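You operate a simulated robot arm through the tools that you are given. There is no shell and no other tool.

You run a simulated robot arm. Do the job below in one go: nothing can be reset, and whatever is moved stays where it is left.

## Task
Mix buttermilk in the saucepan and pour about 120 ml into the green cup.
Fine: about 150 ml from the water jug and two ladles from the curd bowl, stirred with the ladle; jug, ladle and saucepan go back; spill nothing. Set down upright: water jug, ladle.

Only the result counts: the job must be done as asked and must still hold three seconds after the hand-in. Knocking over, shifting, dropping, spilling or breaking anything else fails it.

## Robot
A 6-joint arm with a two-finger gripper, fixed in place. Base frame: the origin is on the floor under the middle of its stand, x ahead of it, y to its left, z up; the work surface is at about z = 800. Units: mm, degrees, N and s.
It reaches about 1572 mm from its shoulder. Its first joint turns from -166.0 to 166.0 degrees. Payload 2.45 kg.
Tool frame: the origin (TCP) lies between the finger pads and is the grasp point; the fingertips stand 20 mm ahead of it; z points along the fingers, y is the line along which they close. The gripper opens to 140 mm; its body begins 168 mm behind the TCP.
Orientation is told as [roll, pitch, yaw] about the base's x, y, z axes, in that order, counted from this pose: with the fingers straight down and closing along the base's y, the tool's x points along the base's -x, its y along +y and its z along -z.

## Interface
- The arm moves only by the tool step_arm. Its argument "motion" is a list that holds one entry, the list of rows, each a list of 7 numbers: the turn, a rotation vector about the base's x, y, z in degrees, then the shift along the base's x, y, z in mm, then the finger opening in mm, from 0 to 140. In form: [[[wx, wy, wz, tx, ty, tz, grip], ...]]. A call has 1 to 20 rows; each row shifts and turns the commanded pose from where the row before left it. Rows are played at 5 a second. More than 50 mm and 8.6 degrees between two rows, or a gripper value outside its range, and nothing of the call is played. Where a pose cannot be reached the arm comes as near as it can. A force on the tool above 40 N (or 10 N above the force at the start of the call, whichever is more), or a blocked arm, ends the call early, and 0.2 s more pass. The fingers move at their own pace (about 45 mm/s each) and stop on an object; they squeeze with about 22 N. The grip force told is the motor's: it shows also when the fingers shut on nothing. Time passes only in rows, and 0.2 s behind the last, so rows that do not move let the fingers close. The reply holds the time, the measured pose of the TCP, the force on the tool along the base axes, the opening and the grip force, in the units named above and with some noise, with the torque about the TCP (base axes, N m) and any sound that the robot's microphone picked up.
- Cameras (640 x 400 px; columns grow to the right, rows downward): "scene" is fixed at [219.2, 500.1, 1592.8]; the picture's right is [-0.07, -1.00, 0.00], its down [-0.65, 0.05, -0.76] and it looks along [0.75, -0.05, -0.66] (base axes); focal length 347 px, centre (320, 200). "wrist" rides on the gripper at [78, 11, -209] in the tool frame; the picture's right is [-0.14, 0.99, 0.00], its down [-0.92, -0.13, -0.37] and it looks along [-0.36, -0.05, 0.93] (tool axes); focal length 280 px, centre (320, 200). There is no depth. A picture from a camera that has moved, and an enlarged one, comes with that camera's place and axes in the base frame and with its lens.
- grab_frame(camera): a new picture of that camera. No time passes.
- close_up(camera, box): a new picture of the part [left, top, right, bottom] of that camera's present view, enlarged. No time passes.
- close_job(): hands the job in; it is judged then, once.

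Places have to be worked out from the pictures, the camera data and where the tool is seen. Open the gripper and draw the arm clear of the work before you hand the job in, unless the task says otherwise.

The tools are called after "Call:" as name(argument=value, ...) on one line, values as JSON. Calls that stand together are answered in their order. step_arm: Moves the arm, as the interface text tells. Its arguments: {"type":"object","properties":{"motion":{"type":"array","items":{"type":"array","items":{"type":"array","items":{"type":"number"}}}}},"required":["motion"]} The other tools are called the same way: grab_frame (camera) takes a picture; close_up (camera, box) takes an enlarged picture of a part of a camera's view; close_job () hands the job in.

At the start:

```text
t: 0.0
ee_pos: [809.1, 112.9, 1236.0]
tool_rot: [0.0, 0.0, 0.0]
wrist_force: [0.9, 0.2, 0.3]
torque: [-0.01, 0.0, -0.01]
grip_width: 140.2
grip_force: 0.1
```

scene: 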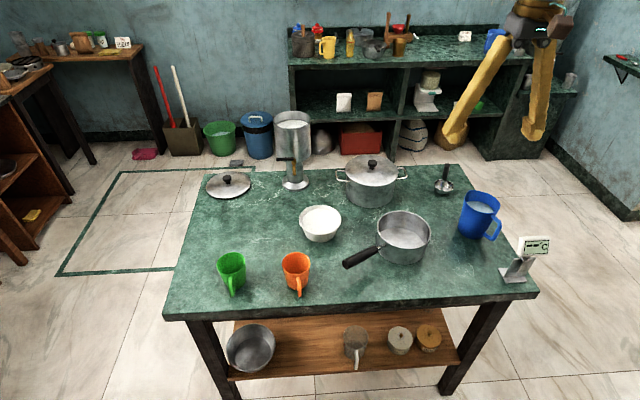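
wrist: 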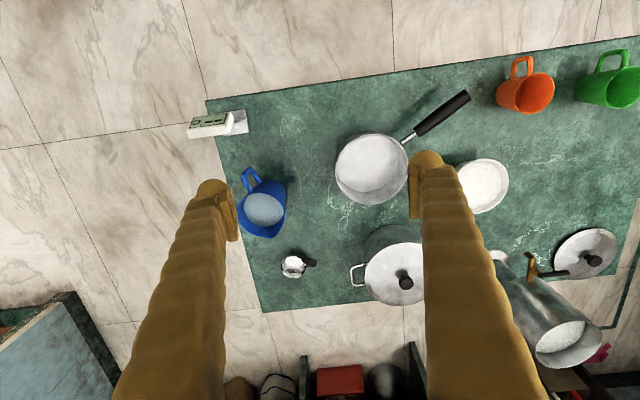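

I see a table with a blue jug, saucepan, curd bowl, pot, a small ladle-like item, green and orange cups and a scale-like display. I take enlarged pictures to identify each thing.

Call:
close_up(camera="scene", box=[160, 150, 360, 310])

Call:
close_up(camera="scene", box=[330, 150, 560, 310])

Call:
close_up(camera="wrist", box=[180, 50, 480, 310])

Call:
close_up(camera="scene", box=[410, 150, 480, 210])

Call:
close_up(camera="scene", box=[260, 140, 330, 200])

```text
2.50 times, centred on (260, 230) of scene
camera zoom: at [219.2, 500.1, 1592.8], right [-0.07, -1.0, 0.0], down [-0.65, 0.05, -0.76], along [0.75, -0.05, -0.66], focal length 869 px, centre (470, 125)
```

zoom: 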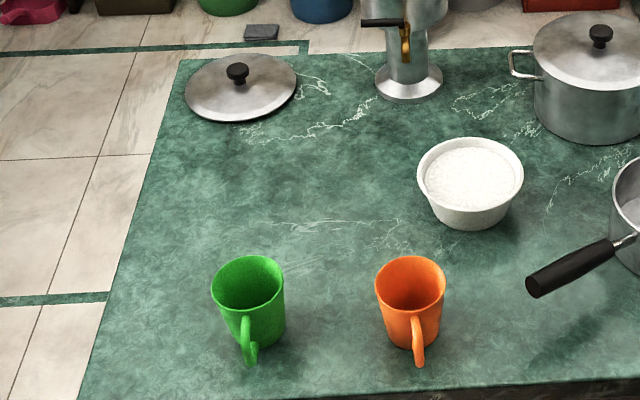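

```text
2.50 times, centred on (445, 230) of scene
camera zoom: at [219.2, 500.1, 1592.8], right [-0.07, -1.0, 0.0], down [-0.65, 0.05, -0.76], along [0.75, -0.05, -0.66], focal length 869 px, centre (8, 125)
```

zoom: 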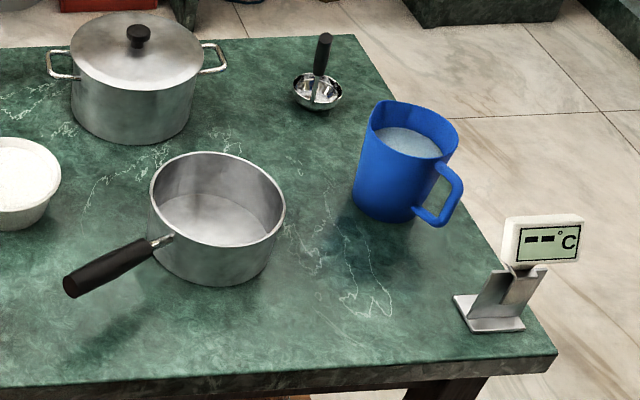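

```text
1.54 times, centred on (330, 180) of wrist
camera zoom: at [732.3, 123.2, 1444.3], right [0.14, 0.99, 0.0], down [0.92, -0.13, 0.37], along [0.36, -0.05, -0.93], focal length 431 px, centre (305, 231)
```

zoom: 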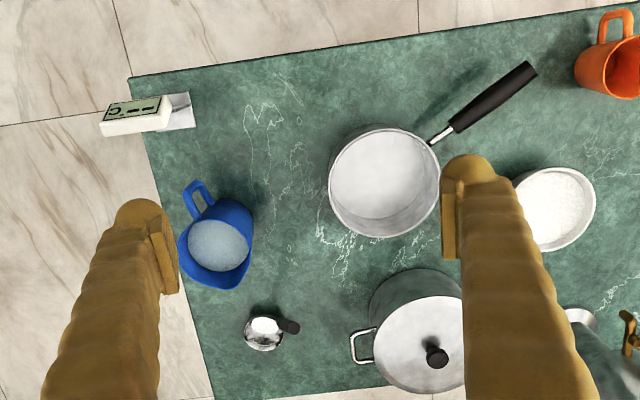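

```text
6.67 times, centred on (445, 180) of scene
camera zoom: at [219.2, 500.1, 1592.8], right [-0.07, -1.0, 0.0], down [-0.65, 0.05, -0.76], along [0.75, -0.05, -0.66], focal length 2316 px, centre (-513, 333)
```

zoom: 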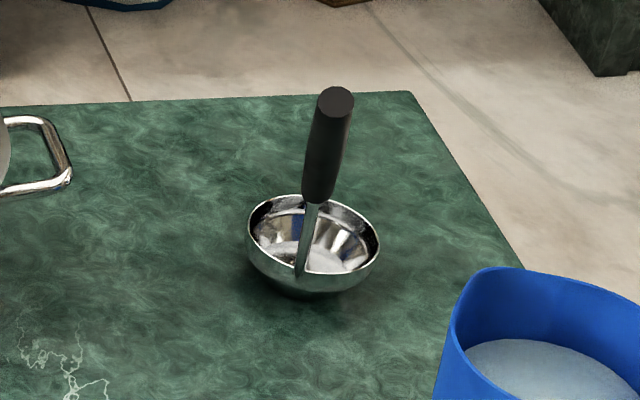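

```text
6.67 times, centred on (295, 170) of scene
camera zoom: at [219.2, 500.1, 1592.8], right [-0.07, -1.0, 0.0], down [-0.65, 0.05, -0.76], along [0.75, -0.05, -0.66], focal length 2316 px, centre (487, 400)
```

zoom: 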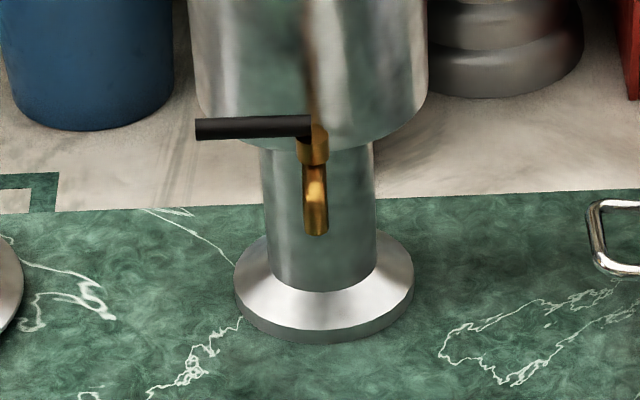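

The picture gives me rough places: pan about (900, 212) with its handle pointing to (785, 399), jug about (945, -30), ladle about (1145, -3), curd bowl about (967, 450), green cup about (800, 691). I take closer pictures of each from both cameras before moving.

Call:
close_up(camera="wrist", box=[220, 150, 330, 290])

Call:
close_up(camera="wrist", box=[320, 80, 520, 220])

Call:
close_up(camera="scene", box=[445, 180, 515, 245])

Call:
close_up(camera="scene", box=[330, 200, 440, 275])

Call:
close_up(camera="scene", box=[200, 240, 320, 305])

Call:
close_up(camera="scene", box=[490, 225, 560, 290])

```text
2.86 times, centred on (275, 220) of wrist
camera zoom: at [732.3, 123.2, 1444.3], right [0.14, 0.99, 0.0], down [0.92, -0.13, 0.37], along [0.36, -0.05, -0.93], focal length 801 px, centre (449, 143)
```

zoom: 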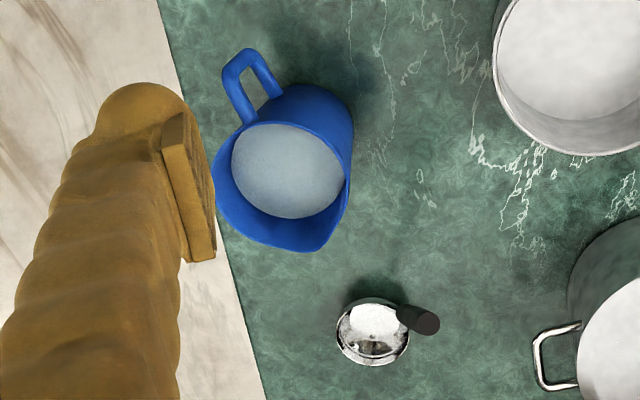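

```text
2.86 times, centred on (420, 150) of wrist
camera zoom: at [732.3, 123.2, 1444.3], right [0.14, 0.99, 0.0], down [0.92, -0.13, 0.37], along [0.36, -0.05, -0.93], focal length 801 px, centre (34, 343)
```

zoom: 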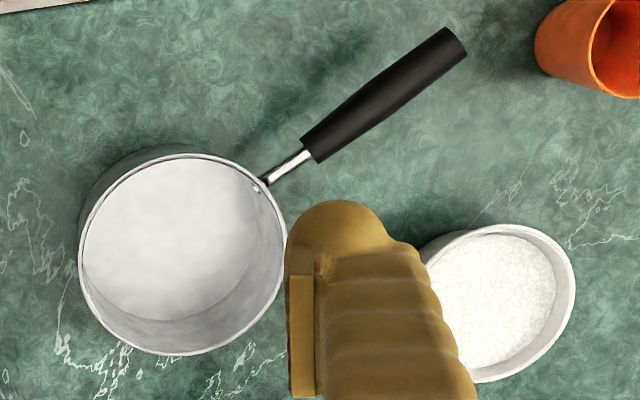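

```text
6.15 times, centred on (480, 212) of scene
camera zoom: at [219.2, 500.1, 1592.8], right [-0.07, -1.0, 0.0], down [-0.65, 0.05, -0.76], along [0.75, -0.05, -0.66], focal length 2138 px, centre (-665, 123)
```

zoom: 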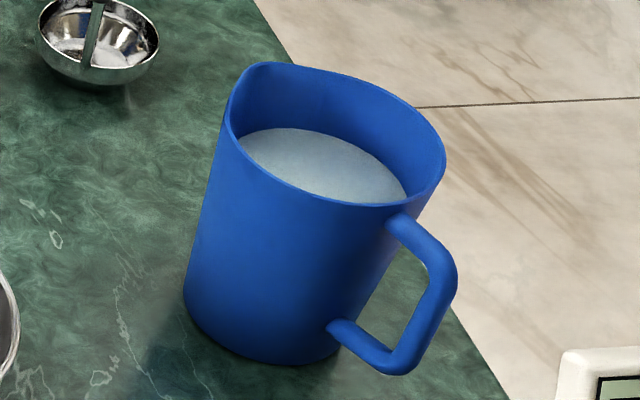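

```text
5.33 times, centred on (385, 238) of scene
camera zoom: at [219.2, 500.1, 1592.8], right [-0.07, -1.0, 0.0], down [-0.65, 0.05, -0.76], along [0.75, -0.05, -0.66], focal length 1853 px, centre (-27, 0)
```

zoom: 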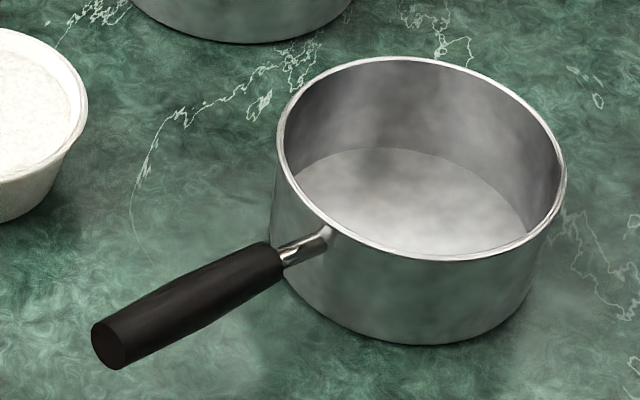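

```text
5.33 times, centred on (260, 272) of scene
camera zoom: at [219.2, 500.1, 1592.8], right [-0.07, -1.0, 0.0], down [-0.65, 0.05, -0.76], along [0.75, -0.05, -0.66], focal length 1853 px, centre (640, -187)
```

zoom: 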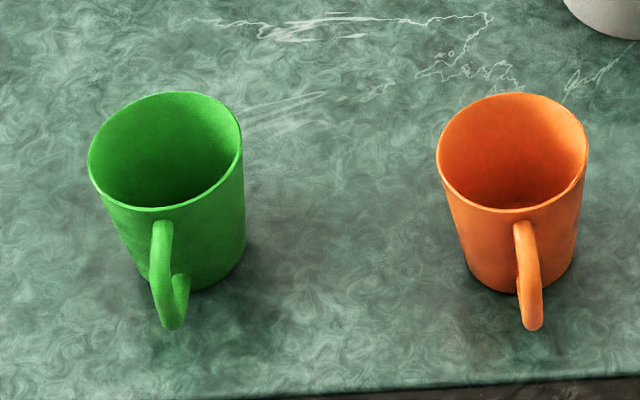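

```text
6.15 times, centred on (525, 258) of scene
camera zoom: at [219.2, 500.1, 1592.8], right [-0.07, -1.0, 0.0], down [-0.65, 0.05, -0.76], along [0.75, -0.05, -0.66], focal length 2138 px, centre (-942, -154)
```

zoom: 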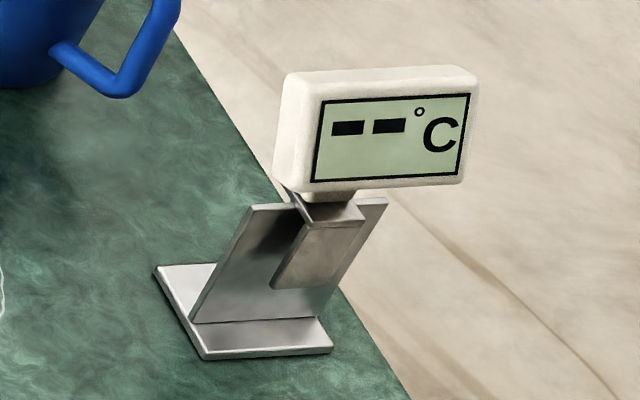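

The jug stands at about (943, -27), about 120 tall, spout toward about 20 degrees from +x and handle opposite. I move to a standoff behind and above it with the tool pitched 35 degrees, and look from there.

Call:
step_arm(motion=[[[0, -5, 0, 4, -26, -31, 140], [0, -5, 0, 4, -26, -31, 140], [0, -5, 0, 4, -26, -31, 140], [0, -5, 0, 4, -26, -31, 140], [0, -5, 0, 4, -25, -31, 140], [0, -5, 0, 3, -25, -31, 140], [0, -5, 0, 3, -25, -31, 140], [0, 0, 7, 0, 0, 0, 140], [0, 0, 7, 0, 0, 0, 140], [0, 0, 6, 0, 0, 0, 140], [0, 0, 0, 0, 0, 0, 140]]])

Call:
grab_frame(camera="wrist")

Call:
grab_frame(camera="scene")

```text
t: 2.4
ee_pos: [835.0, -67.3, 1017.9]
tool_rot: [0.0, -35.0, 20.0]
wrist_force: [-0.5, 0.3, -1.0]
torque: [0.01, 0.02, -0.01]
grip_width: 139.9
grip_force: 0.0
```

```text
taken
camera wrist: at [660.4, -119.9, 1144.5], right [-0.23, 0.97, 0.08], down [0.55, 0.07, 0.83], along [0.8, 0.24, -0.55], focal length 280 px, centre (320, 200)
```

wrist: 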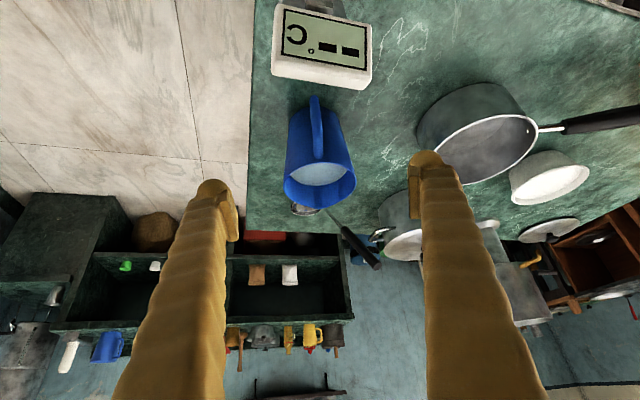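

```text
taken
```

scene: 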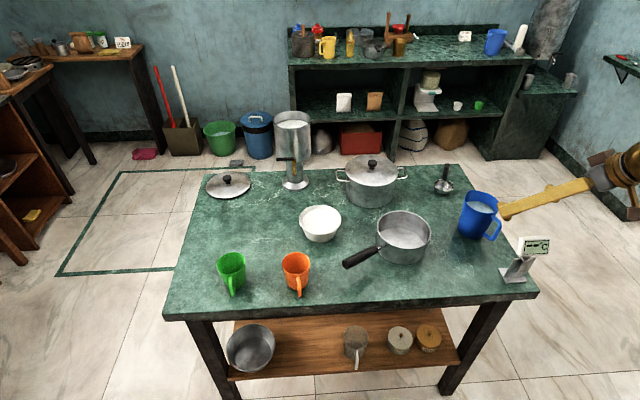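

The tool is where I meant it to be and the jug is between the fingers. I enlarge the jug, the thermometer and the ladle in this view to correct the jug's centre and handle direction.

Call:
close_up(camera="wrist", box=[250, 60, 400, 250])

Call:
close_up(camera="scene", box=[430, 140, 640, 280])

```text
2.11 times, centred on (325, 155) of wrist
camera zoom: at [660.4, -119.9, 1144.5], right [-0.23, 0.97, 0.08], down [0.55, 0.07, 0.83], along [0.8, 0.24, -0.55], focal length 590 px, centre (310, 295)
```

zoom: 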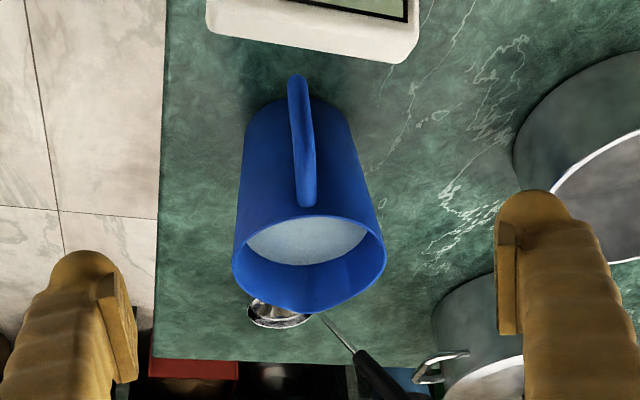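

```text
2.86 times, centred on (535, 210) of scene
camera zoom: at [219.2, 500.1, 1592.8], right [-0.07, -1.0, 0.0], down [-0.65, 0.05, -0.76], along [0.75, -0.05, -0.66], focal length 993 px, centre (-294, 171)
```

zoom: 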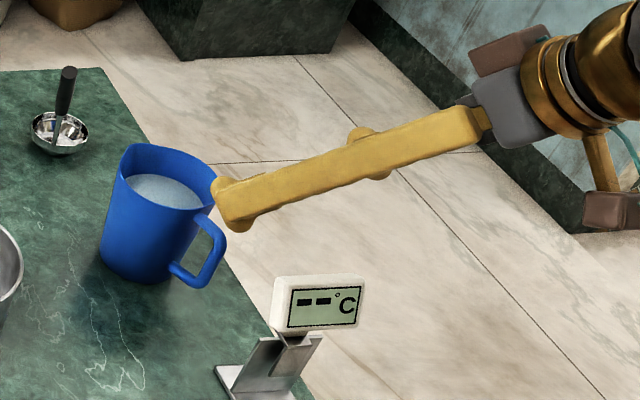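

From this view the rim centre comes out at about (946, -32) and the body axis about (947, -29), with the handle in line with the tool's plane at 20 degrees yaw. I slide down along the tool axis so the fingers straddle the body, then look before closing.

Call:
step_arm(motion=[[[0, 0, 0, 22.4, 7.6, -33.2, 140], [0, 0, 0, 22.4, 7.6, -33.2, 140], [0, 0, 0, 22.4, 7.6, -33.2, 140], [0, 0, 0, 22.4, 7.6, -33.2, 140], [0, 0, 0, 22.4, 7.6, -33.2, 140], [0, 0, 0, 0, 0, 0, 140]]])

Call:
grab_frame(camera="wrist")

Call:
close_up(camera="scene", box=[430, 140, 640, 280])

```text
t: 3.8
ee_pos: [947.6, -26.2, 850.3]
tool_rot: [0.0, -35.0, 20.0]
wrist_force: [0.7, -0.2, 0.1]
torque: [0.02, -0.02, 0.01]
grip_width: 140.1
grip_force: 0.0
```

```text
taken
camera wrist: at [772.6, -79.0, 976.6], right [-0.23, 0.97, 0.08], down [0.55, 0.07, 0.83], along [0.8, 0.24, -0.55], focal length 280 px, centre (320, 200)
```

wrist: 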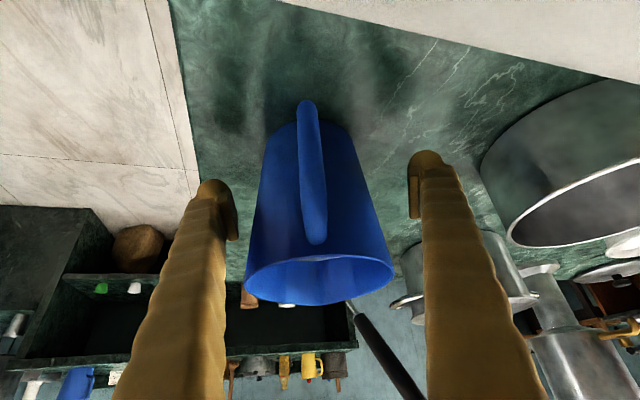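

```text
2.86 times, centred on (535, 210) of scene
camera zoom: at [219.2, 500.1, 1592.8], right [-0.07, -1.0, 0.0], down [-0.65, 0.05, -0.76], along [0.75, -0.05, -0.66], focal length 993 px, centre (-294, 171)
```

zoom: 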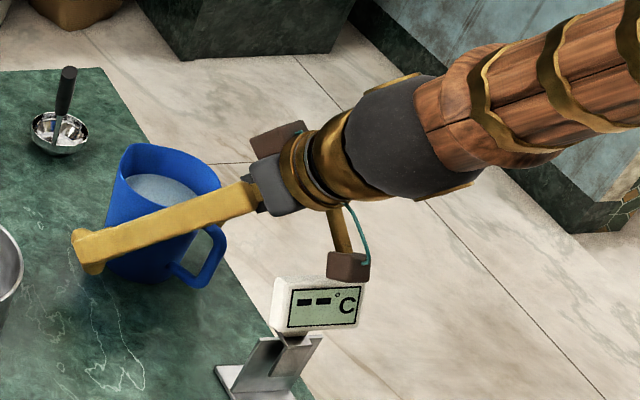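

The jug body sits slightly nearer the left finger, so I shift about 5 mm that way and close on it without lifting.

Call:
step_arm(motion=[[[0, 0, 0, 1.7, -4.7, 0, 140], [0, 0, 0, 0, 0, 0, 140], [0, 0, 0, 0, 0, 0, 110], [0, 0, 0, 0, 0, 0, 60], [0, 0, 0, 0, 0, 0, 40], [0, 0, 0, 0, 0, 0, 40], [0, 0, 0, 0, 0, 0, 40], [0, 0, 0, 0, 0, 0, 40]]])

Call:
grab_frame(camera="wrist")

Call:
close_up(camera="scene", box=[430, 140, 640, 280])

```text
t: 5.6
ee_pos: [950.7, -31.0, 851.8]
tool_rot: [-0.1, -35.0, 20.0]
wrist_force: [-2.0, 1.9, 1.8]
torque: [0.08, -0.04, -0.03]
grip_width: 100.8
grip_force: 21.9
```

```text
taken
camera wrist: at [774.0, -84.2, 977.1], right [-0.23, 0.97, 0.08], down [0.55, 0.07, 0.83], along [0.8, 0.24, -0.55], focal length 280 px, centre (320, 200)
```

wrist: 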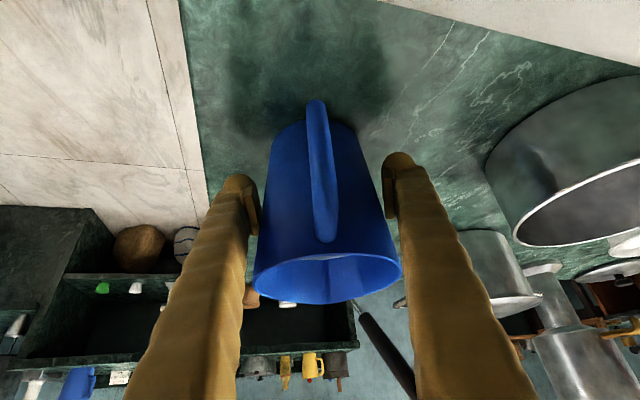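

```text
2.86 times, centred on (535, 210) of scene
camera zoom: at [219.2, 500.1, 1592.8], right [-0.07, -1.0, 0.0], down [-0.65, 0.05, -0.76], along [0.75, -0.05, -0.66], focal length 993 px, centre (-294, 171)
```

zoom: 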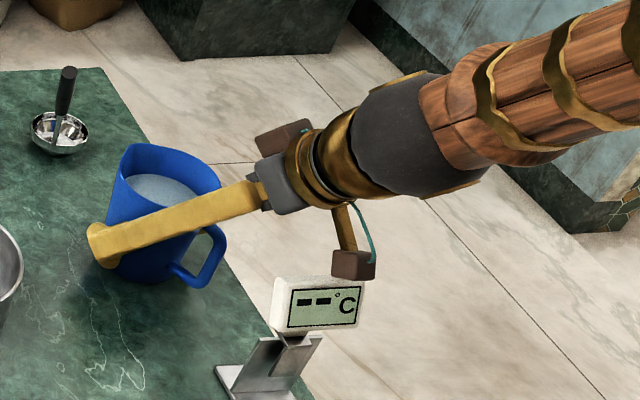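

The fingers hold the jug at about 101 mm with full squeeze, and it hardly moved. I lift it straight up slowly and check weight and slip.

Call:
step_arm(motion=[[[0, 0, 0, 0, 0, 8, 40], [0, 0, 0, 0, 0, 12, 40], [0, 0, 0, 0, 0, 20, 40], [0, 0, 0, 0, 0, 20, 40], [0, 0, 0, 0, 0, 0, 40], [0, 0, 0, 0, 0, 0, 40]]])

Call:
grab_frame(camera="wrist")

Call:
close_up(camera="scene", box=[430, 140, 640, 280])

```text
t: 7.0
ee_pos: [948.9, -32.8, 912.0]
tool_rot: [-0.1, -35.0, 20.0]
wrist_force: [0.3, 0.3, -4.5]
torque: [-0.01, -0.04, 0.02]
grip_width: 107.5
grip_force: 22.2
```

```text
taken
camera wrist: at [774.0, -86.0, 1038.1], right [-0.23, 0.97, 0.08], down [0.55, 0.07, 0.83], along [0.8, 0.24, -0.55], focal length 280 px, centre (320, 200)
```

wrist: 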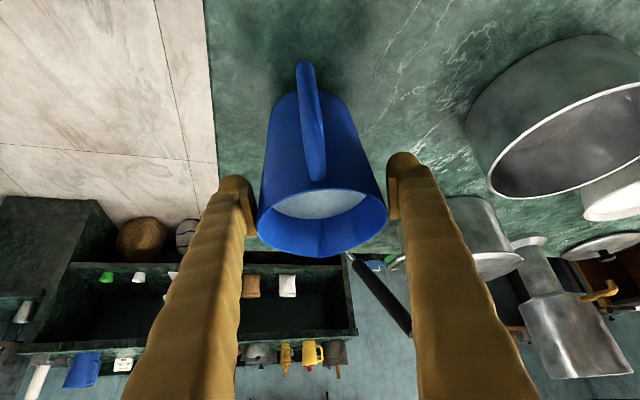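

```text
2.86 times, centred on (535, 210) of scene
camera zoom: at [219.2, 500.1, 1592.8], right [-0.07, -1.0, 0.0], down [-0.65, 0.05, -0.76], along [0.75, -0.05, -0.66], focal length 993 px, centre (-294, 171)
```

zoom: 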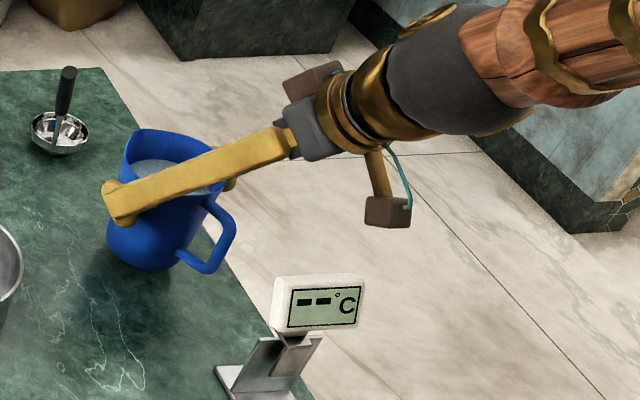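

The opening grew from 101 to 107.5 mm, so the jug slid down in the pads along its taper while I lifted. I hold still for a moment to see whether it still slips.

Call:
step_arm(motion=[[[0, 0, 0, 0, 0, 0, 0], [0, 0, 0, 0, 0, 0, 0]]])

Call:
close_up(camera="scene", box=[440, 170, 540, 250])

Call:
close_up(camera="wrist", box=[200, 40, 440, 270])

```text
t: 7.6
ee_pos: [949.7, -33.1, 912.4]
tool_rot: [-0.1, -35.0, 20.0]
wrist_force: [0.1, 0.5, -5.1]
torque: [0.05, -0.04, 0.04]
grip_width: 107.6
grip_force: 21.8
```

```text
5.00 times, centred on (490, 210) of scene
camera zoom: at [219.2, 500.1, 1592.8], right [-0.07, -1.0, 0.0], down [-0.65, 0.05, -0.76], along [0.75, -0.05, -0.66], focal length 1737 px, centre (-530, 150)
```

zoom: 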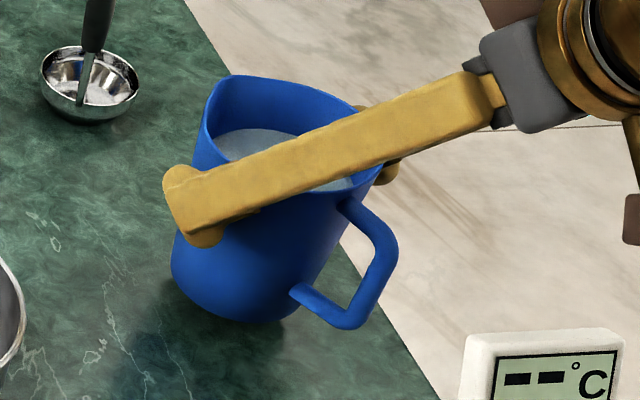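

```text
1.74 times, centred on (320, 155) of wrist
camera zoom: at [774.0, -86.0, 1038.1], right [-0.23, 0.97, 0.08], down [0.55, 0.07, 0.83], along [0.8, 0.24, -0.55], focal length 488 px, centre (320, 278)
```

zoom: 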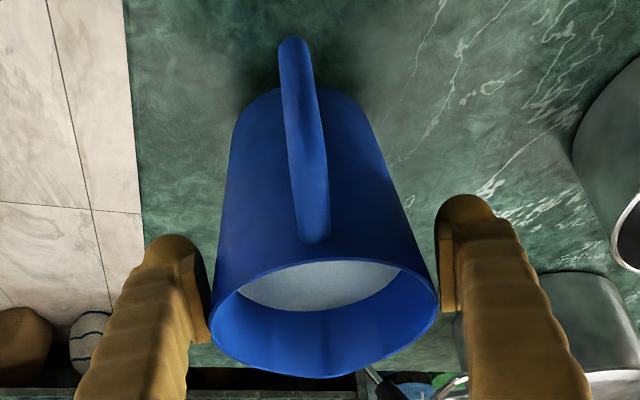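

The jug now hangs free about 17 mm above the table, weighs about 5 N and is not sliding any more. I raise it gently in small steps to see whether the grip really holds.

Call:
step_arm(motion=[[[0, 0, 0, 0, 0, 3, 0], [0, 0, 0, 0, 0, 3, 0], [0, 0, 0, 0, 0, 3, 0], [0, 0, 0, 0, 0, 3, 0], [0, 0, 0, 0, 0, 0, 0]]])

Call:
close_up(camera="scene", box=[440, 170, 540, 250])

Call:
close_up(camera="wrist", box=[200, 40, 440, 270])

```text
t: 8.8
ee_pos: [949.6, -31.4, 925.0]
tool_rot: [0.0, -35.0, 20.0]
wrist_force: [-0.3, 0.6, -4.0]
torque: [0.04, -0.04, -0.03]
grip_width: 107.7
grip_force: 22.5
```

```text
5.00 times, centred on (490, 210) of scene
camera zoom: at [219.2, 500.1, 1592.8], right [-0.07, -1.0, 0.0], down [-0.65, 0.05, -0.76], along [0.75, -0.05, -0.66], focal length 1737 px, centre (-530, 150)
```

zoom: 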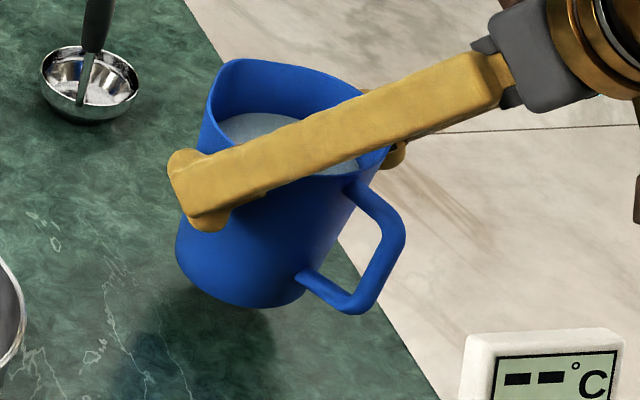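

```text
1.74 times, centred on (320, 155) of wrist
camera zoom: at [774.0, -85.4, 1050.6], right [-0.23, 0.97, 0.08], down [0.55, 0.07, 0.83], along [0.8, 0.24, -0.55], focal length 488 px, centre (320, 278)
```

zoom: 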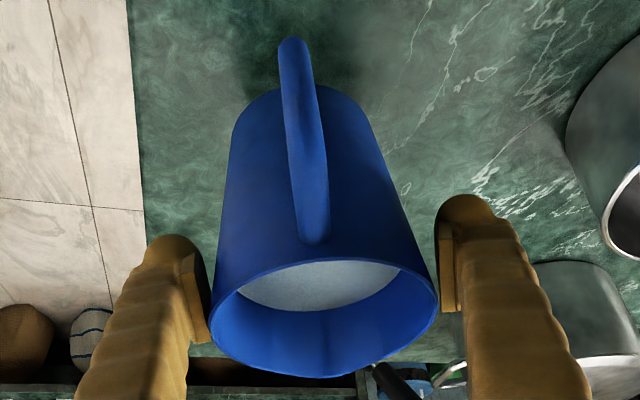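

The jug now moves rigidly with the hand at 107.7 mm. I tip it 10 degrees about the closing axis here, low over its own place, to see whether it follows the hand or swings.

Call:
step_arm(motion=[[[-1.71, 4.7, 0, 0, 0, 3, 0], [-1.71, 4.7, 0, 0, 0, 3, 0], [0, 0, 0, 0, 0, 0, 0]]])

Call:
close_up(camera="scene", box=[440, 170, 540, 250])

Call:
close_up(camera="wrist", box=[200, 40, 440, 270])

```text
t: 9.6
ee_pos: [949.2, -33.0, 931.5]
tool_rot: [0.0, -24.9, 20.0]
wrist_force: [0.6, 0.3, -5.4]
torque: [0.04, -0.03, 0.02]
grip_width: 107.8
grip_force: 22.2
```

```text
5.00 times, centred on (490, 210) of scene
camera zoom: at [219.2, 500.1, 1592.8], right [-0.07, -1.0, 0.0], down [-0.65, 0.05, -0.76], along [0.75, -0.05, -0.66], focal length 1737 px, centre (-530, 150)
```

zoom: 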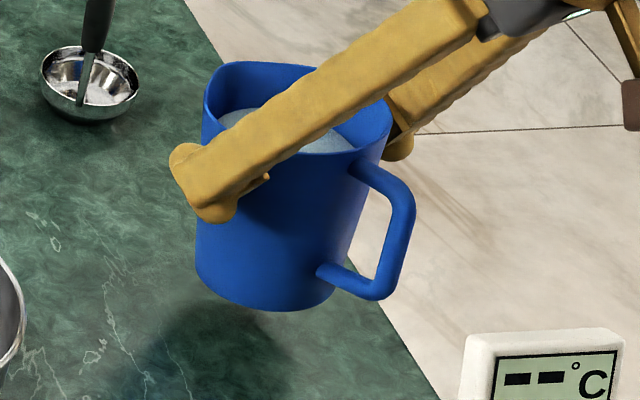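

```text
1.74 times, centred on (320, 155) of wrist
camera zoom: at [796.8, -77.2, 1087.3], right [-0.22, 0.97, 0.06], down [0.68, 0.11, 0.72], along [0.7, 0.2, -0.69], focal length 488 px, centre (320, 278)
```

zoom: 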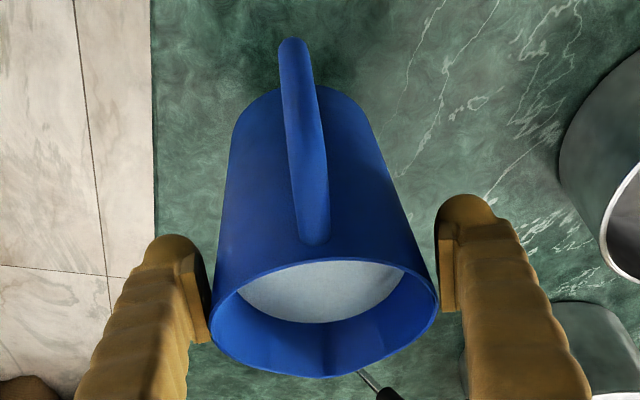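

The jug turned exactly with the hand, so tipping about the closing axis works. I level it again, raise it, and carry it slowly to a spot beside the pan on the near side for pouring.

Call:
step_arm(motion=[[[1.71, -4.7, 0, 0, 0, 10, 0], [1.71, -4.7, 0, 0, 0, 15, 0], [0, 0, 0, 0, 0, 20, 0], [0, 0, 0, 0, 0, 20, 0], [0, 0, 0, -5, 8, 12, 0], [0, 0, 0, -12, 20, 0, 0], [0, 0, 0, -15, 24, 0, 0], [0, 0, 0, -15, 24, 0, 0], [0, 0, 0, -15, 24, 0, 0], [0, 0, 0, -15, 24, 0, 0], [0, 0, 0, -15, 24, 0, 0], [0, 0, 0, -15, 24, 0, 0], [0, 0, 0, -13, 22, 0, 0], [0, 0, 0, -8, 13, 0, 0], [0, 0, 0, -4, 8, 0, 0], [0, 0, 0, 0, 0, 0, 0], [0, 0, 0, 0, 0, 0, 0]]])

Call:
grab_frame(camera="scene")

Call:
grab_frame(camera="wrist")

```text
t: 13.2
ee_pos: [816.4, 181.0, 1006.7]
tool_rot: [0.0, -35.1, 20.0]
wrist_force: [0.6, 0.2, -4.6]
torque: [0.02, -0.03, 0.02]
grip_width: 107.6
grip_force: 21.9
```

```text
taken
```

scene: 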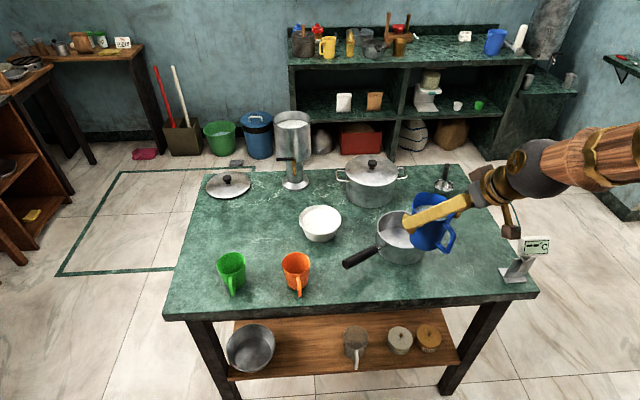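

```text
taken
camera wrist: at [641.2, 129.1, 1132.9], right [-0.23, 0.97, 0.08], down [0.55, 0.07, 0.83], along [0.8, 0.24, -0.55], focal length 280 px, centre (320, 200)
```

wrist: 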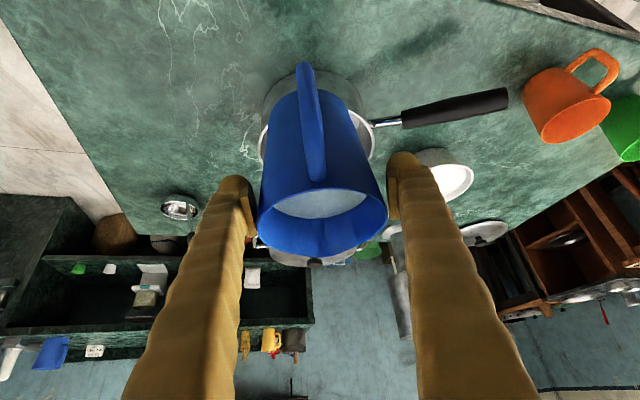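

The jug is level beside the pan, in line with it. I take several still readings of the weight so I can measure the poured amount.

Call:
step_arm(motion=[[[0, 0, 0, 0, 0, 0, 0]]])

Call:
step_arm(motion=[[[0, 0, 0, 0, 0, 0, 0]]])

Call:
step_arm(motion=[[[0, 0, 0, 0, 0, 0, 0]]])

Call:
step_arm(motion=[[[0, 0, 0, 0, 0, 0, 0]]])

Call:
step_arm(motion=[[[0, 0, 0, 0, 0, 0, 0]]])

Call:
step_arm(motion=[[[0, 0, 0, 0, 0, 0, 0]]])

```text
t: 13.6
ee_pos: [816.4, 181.5, 1007.2]
tool_rot: [0.0, -34.9, 20.0]
wrist_force: [-0.3, 1.5, -5.2]
torque: [0.04, -0.01, -0.01]
grip_width: 107.5
grip_force: 22.0
```

```text
t: 14.0
ee_pos: [817.3, 181.7, 1007.7]
tool_rot: [0.0, -35.0, 20.0]
wrist_force: [0.6, 0.1, -5.4]
torque: [0.04, 0.0, -0.01]
grip_width: 107.6
grip_force: 22.0
```

```text
t: 14.4
ee_pos: [817.4, 182.4, 1006.6]
tool_rot: [-0.1, -35.1, 20.1]
wrist_force: [0.0, -0.3, -4.7]
torque: [0.02, 0.0, 0.02]
grip_width: 107.3
grip_force: 22.1
```

```text
t: 14.8
ee_pos: [816.3, 181.8, 1007.5]
tool_rot: [0.0, -34.9, 20.1]
wrist_force: [1.1, 0.0, -5.3]
torque: [0.0, -0.03, -0.02]
grip_width: 107.3
grip_force: 21.4
```

```text
t: 15.2
ee_pos: [817.1, 182.4, 1008.4]
tool_rot: [0.0, -35.0, 20.0]
wrist_force: [0.1, 0.1, -5.4]
torque: [-0.02, -0.01, 0.03]
grip_width: 107.4
grip_force: 22.0
```

```text
t: 15.6
ee_pos: [817.4, 182.6, 1007.0]
tool_rot: [-0.1, -34.9, 20.0]
wrist_force: [0.2, 0.6, -4.7]
torque: [0.03, -0.02, -0.04]
grip_width: 107.4
grip_force: 22.2
```

The jug weighs about 5.0 N by the mean of these readings. I tip it to 35 degrees up here, then lower it so the spout is over the pan, and check before water runs.

Call:
step_arm(motion=[[[-2.0, 5.5, 0, 0, 0, 0, 0], [-2.39, 6.58, 0, 0, 0, 0, 0], [-2.39, 6.58, 0, 0, 0, 0, 0], [-2.39, 6.58, 0, 0, 0, -10, 0], [-2.39, 6.58, 0, 0, 0, -14, 0], [-0.4, 1.08, 0, 0, 0, -14, 0], [0, 0, 0, 0, 0, -10, 0], [0, 0, 0, 0, 0, 0, 0]]])

Call:
close_up(camera="scene", box=[340, 170, 500, 280])

Call:
grab_frame(camera="wrist")

```text
t: 17.4
ee_pos: [815.6, 182.2, 960.3]
tool_rot: [-0.1, 0.0, 20.0]
wrist_force: [0.3, 0.4, -5.1]
torque: [0.05, -0.12, 0.01]
grip_width: 107.3
grip_force: 22.0
```

```text
3.64 times, centred on (420, 225) of scene
camera zoom: at [219.2, 500.1, 1592.8], right [-0.07, -1.0, 0.0], down [-0.65, 0.05, -0.76], along [0.75, -0.05, -0.66], focal length 1263 px, centre (-44, 109)
```

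zoom: 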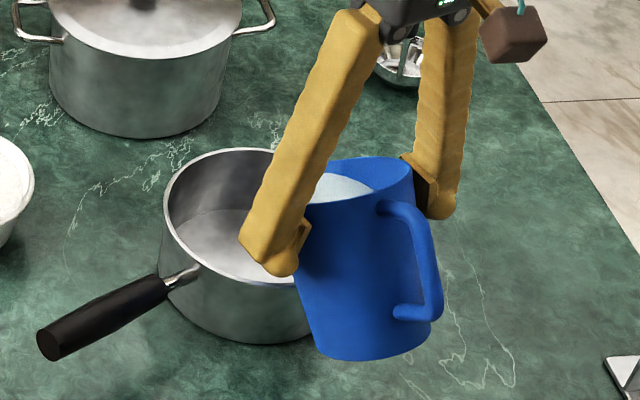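

```text
taken
camera wrist: at [740.9, 166.3, 1168.3], right [-0.21, 0.98, 0.0], down [0.91, 0.19, 0.37], along [0.36, 0.08, -0.93], focal length 280 px, centre (320, 200)
```

wrist: 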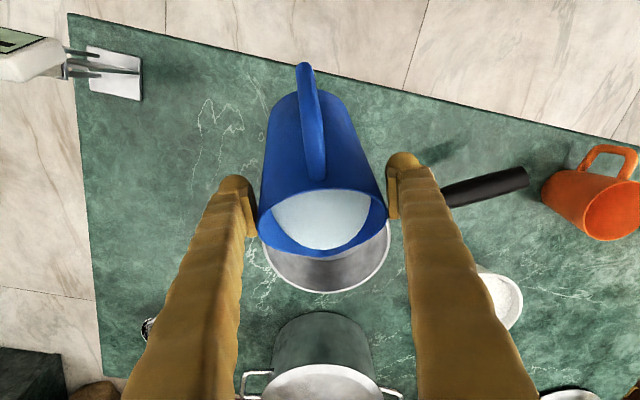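

The spout hangs over the near half of the pan and the water is close to the lip. I tip on to about 41 degrees in small steps and watch the weight.

Call:
step_arm(motion=[[[-1.03, 2.82, 0, 0, 0, 0, 0], [-1.03, 2.82, 0, 0, 0, 0, 0], [0, 0, 0, 0, 0, 0, 0]]])

Call:
close_up(camera="wrist", box=[240, 50, 420, 310])

Call:
close_up(camera="scene", box=[340, 170, 500, 280])

```text
t: 18.2
ee_pos: [818.2, 183.3, 959.3]
tool_rot: [0.0, 6.0, 20.1]
wrist_force: [0.6, -1.1, -4.9]
torque: [0.07, -0.1, 0.01]
grip_width: 107.2
grip_force: 22.1
```

```text
1.54 times, centred on (330, 180) of wrist
camera zoom: at [762.0, 173.2, 1175.1], right [-0.21, 0.98, -0.01], down [0.94, 0.21, 0.27], along [0.27, 0.04, -0.96], focal length 431 px, centre (305, 231)
```

zoom: 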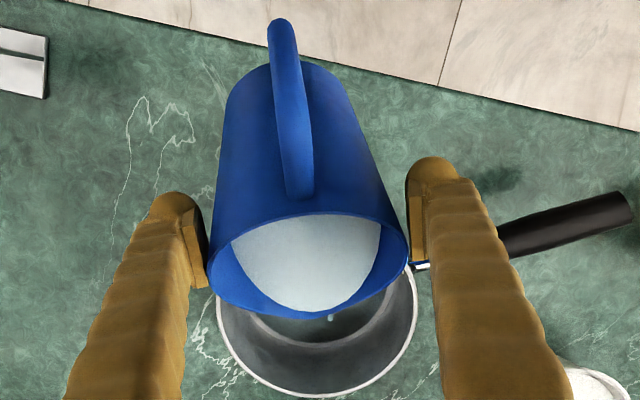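

```text
3.64 times, centred on (420, 225) of scene
camera zoom: at [219.2, 500.1, 1592.8], right [-0.07, -1.0, 0.0], down [-0.65, 0.05, -0.76], along [0.75, -0.05, -0.66], focal length 1263 px, centre (-44, 109)
```

zoom: 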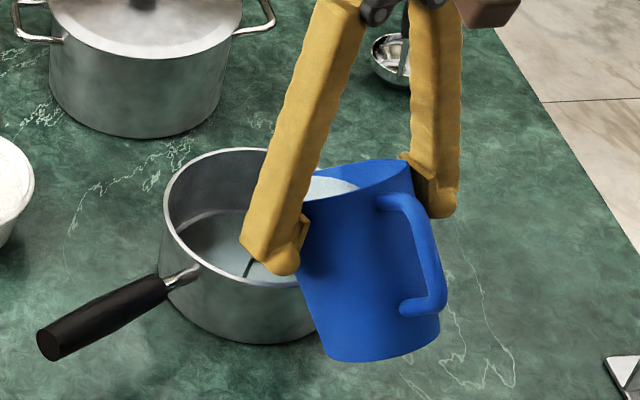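

A thin trickle runs from the spout into the pan. I hold for a second to see the flow and how the weight drops.

Call:
step_arm(motion=[[[-0.7, 1.88, 0, 0, 0, 0, 0], [0, 0, 0, 0, 0, 0, 0], [0, 0, 0, 0, 0, 0, 0], [0, 0, 0, 0, 0, 0, 0], [0, 0, 0, 0, 0, 0, 0]]])

Call:
close_up(camera="wrist", box=[240, 50, 420, 310])

Call:
close_up(camera="scene", box=[370, 200, 450, 270])

```text
t: 19.4
ee_pos: [818.3, 181.5, 960.5]
tool_rot: [0.0, 8.0, 20.0]
wrist_force: [-0.3, 0.1, -5.2]
torque: [0.06, -0.12, -0.02]
grip_width: 107.2
grip_force: 21.9
```

```text
1.54 times, centred on (330, 180) of wrist
camera zoom: at [768.9, 175.7, 1177.0], right [-0.21, 0.98, -0.02], down [0.95, 0.21, 0.24], along [0.24, 0.03, -0.97], focal length 431 px, centre (305, 231)
```

zoom: 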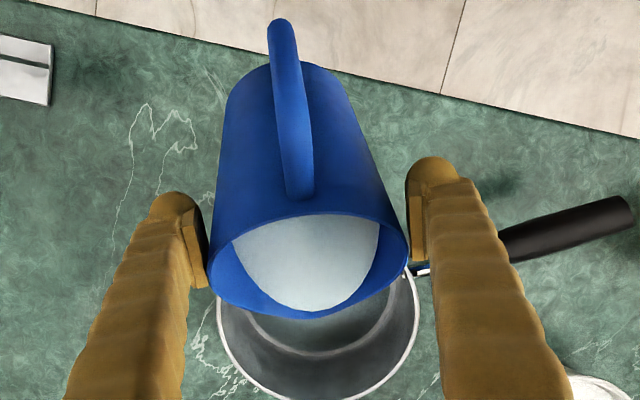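

```text
5.71 times, centred on (410, 235) of scene
camera zoom: at [219.2, 500.1, 1592.8], right [-0.07, -1.0, 0.0], down [-0.65, 0.05, -0.76], along [0.75, -0.05, -0.66], focal length 1985 px, centre (-194, 0)
```

zoom: 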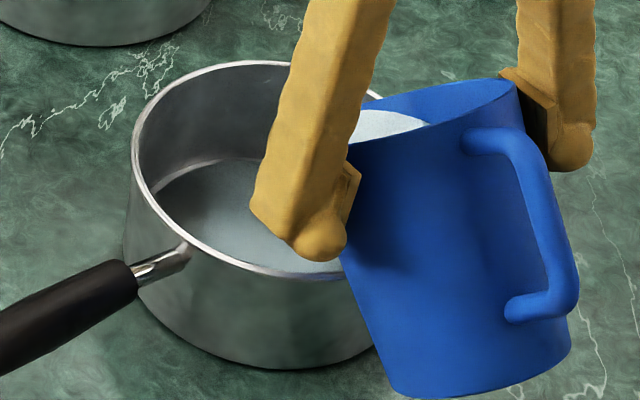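

Some water covers the pan floor and the flow seems to follow the tilt quickly. I tip to 47 degrees and hold again.

Call:
step_arm(motion=[[[-0.7, 1.88, 0, 0, 0, 0, 0], [-0.7, 1.88, 0, 0, 0, 0, 0], [0, 0, 0, 0, 0, 0, 0], [0, 0, 0, 0, 0, 0, 0], [0, 0, 0, 0, 0, 0, 0], [0, 0, 0, 0, 0, 0, 0]]])

Call:
close_up(camera="wrist", box=[240, 50, 420, 310])

Call:
close_up(camera="scene", box=[370, 200, 450, 270])

```text
t: 20.8
ee_pos: [817.3, 181.5, 959.6]
tool_rot: [0.0, 12.0, 20.0]
wrist_force: [0.0, -0.5, -4.1]
torque: [0.06, -0.12, -0.02]
grip_width: 107.0
grip_force: 22.2
```

```text
1.54 times, centred on (330, 180) of wrist
camera zoom: at [784.0, 180.7, 1179.9], right [-0.21, 0.98, -0.03], down [0.96, 0.21, 0.17], along [0.17, 0.01, -0.99], focal length 431 px, centre (305, 231)
```

zoom: 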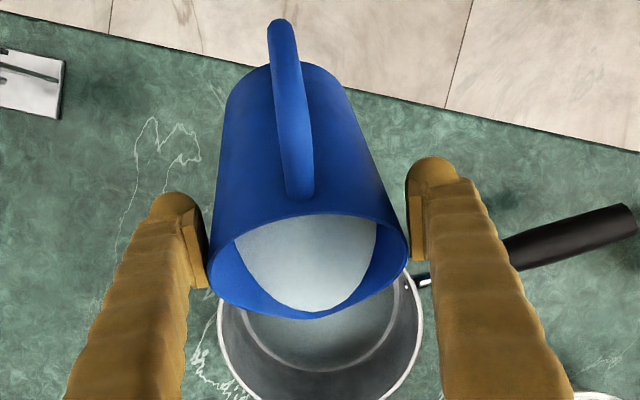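

```text
5.71 times, centred on (410, 235) of scene
camera zoom: at [219.2, 500.1, 1592.8], right [-0.07, -1.0, 0.0], down [-0.65, 0.05, -0.76], along [0.75, -0.05, -0.66], focal length 1985 px, centre (-194, 0)
```

zoom: 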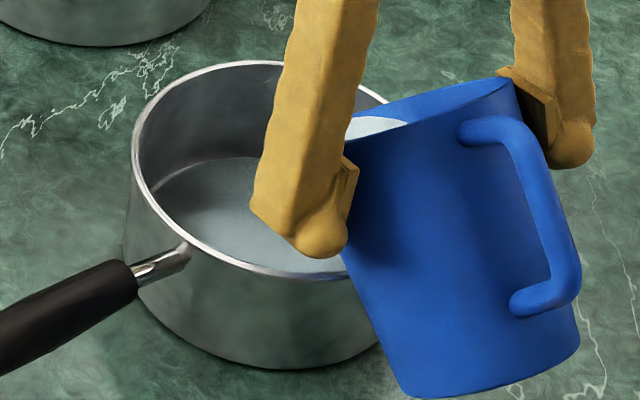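

More water is in the pan, with the surface settled at the spout. I continue to about 50 degrees.

Call:
step_arm(motion=[[[-0.51, 1.41, 0, 0, 0, 0, 0], [-0.51, 1.41, 0, 0, 0, 0, 0], [0, 0, 0, 0, 0, 0, 0], [0, 0, 0, 0, 0, 0, 0], [0, 0, 0, 0, 0, 0, 0], [0, 0, 0, 0, 0, 0, 0]]])

Call:
step_arm(motion=[[[0, 0, 0, 0, 0, 0, 0]]])

Call:
step_arm(motion=[[[0, 0, 0, 0, 0, 0, 0]]])

Call:
step_arm(motion=[[[0, 0, 0, 0, 0, 0, 0]]])

Call:
step_arm(motion=[[[0, 0, 0, 0, 0, 0, 0]]])

Call:
close_up(camera="wrist", box=[240, 50, 420, 310])

Call:
close_up(camera="scene", box=[370, 200, 450, 270])

```text
t: 22.2
ee_pos: [817.7, 181.9, 959.7]
tool_rot: [0.0, 15.0, 20.1]
wrist_force: [0.5, -0.3, -3.5]
torque: [0.05, -0.07, 0.02]
grip_width: 106.9
grip_force: 22.1
```

```text
t: 22.6
ee_pos: [816.2, 182.3, 960.8]
tool_rot: [-0.1, 15.0, 20.0]
wrist_force: [-0.1, -0.2, -3.8]
torque: [0.04, -0.11, 0.0]
grip_width: 106.7
grip_force: 22.0
```

```text
t: 23.0
ee_pos: [818.1, 183.3, 959.8]
tool_rot: [-0.1, 15.1, 20.1]
wrist_force: [0.6, -0.1, -3.1]
torque: [0.05, -0.11, 0.01]
grip_width: 106.7
grip_force: 22.0
```

```text
t: 23.4
ee_pos: [816.2, 182.3, 959.2]
tool_rot: [0.0, 15.1, 19.9]
wrist_force: [-0.9, -0.4, -4.9]
torque: [0.05, -0.11, 0.0]
grip_width: 106.9
grip_force: 21.7
```

```text
t: 23.8
ee_pos: [817.1, 182.2, 959.7]
tool_rot: [0.0, 15.0, 19.7]
wrist_force: [0.2, -1.1, -5.4]
torque: [0.07, -0.12, 0.02]
grip_width: 106.7
grip_force: 22.3
```

```text
1.54 times, centred on (330, 180) of wrist
camera zoom: at [794.5, 185.0, 1181.3], right [-0.21, 0.98, -0.04], down [0.97, 0.22, 0.12], along [0.12, -0.01, -0.99], focal length 431 px, centre (305, 231)
```

zoom: 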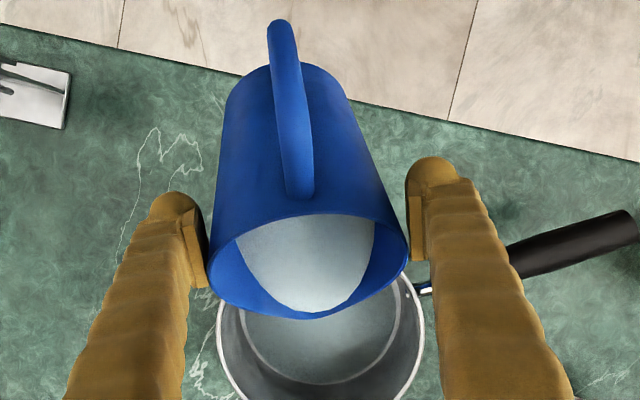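

```text
5.71 times, centred on (410, 235) of scene
camera zoom: at [219.2, 500.1, 1592.8], right [-0.07, -1.0, 0.0], down [-0.65, 0.05, -0.76], along [0.75, -0.05, -0.66], focal length 1985 px, centre (-194, 0)
```

zoom: 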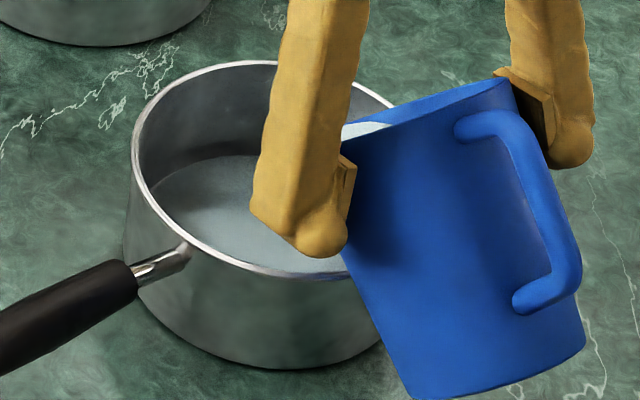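

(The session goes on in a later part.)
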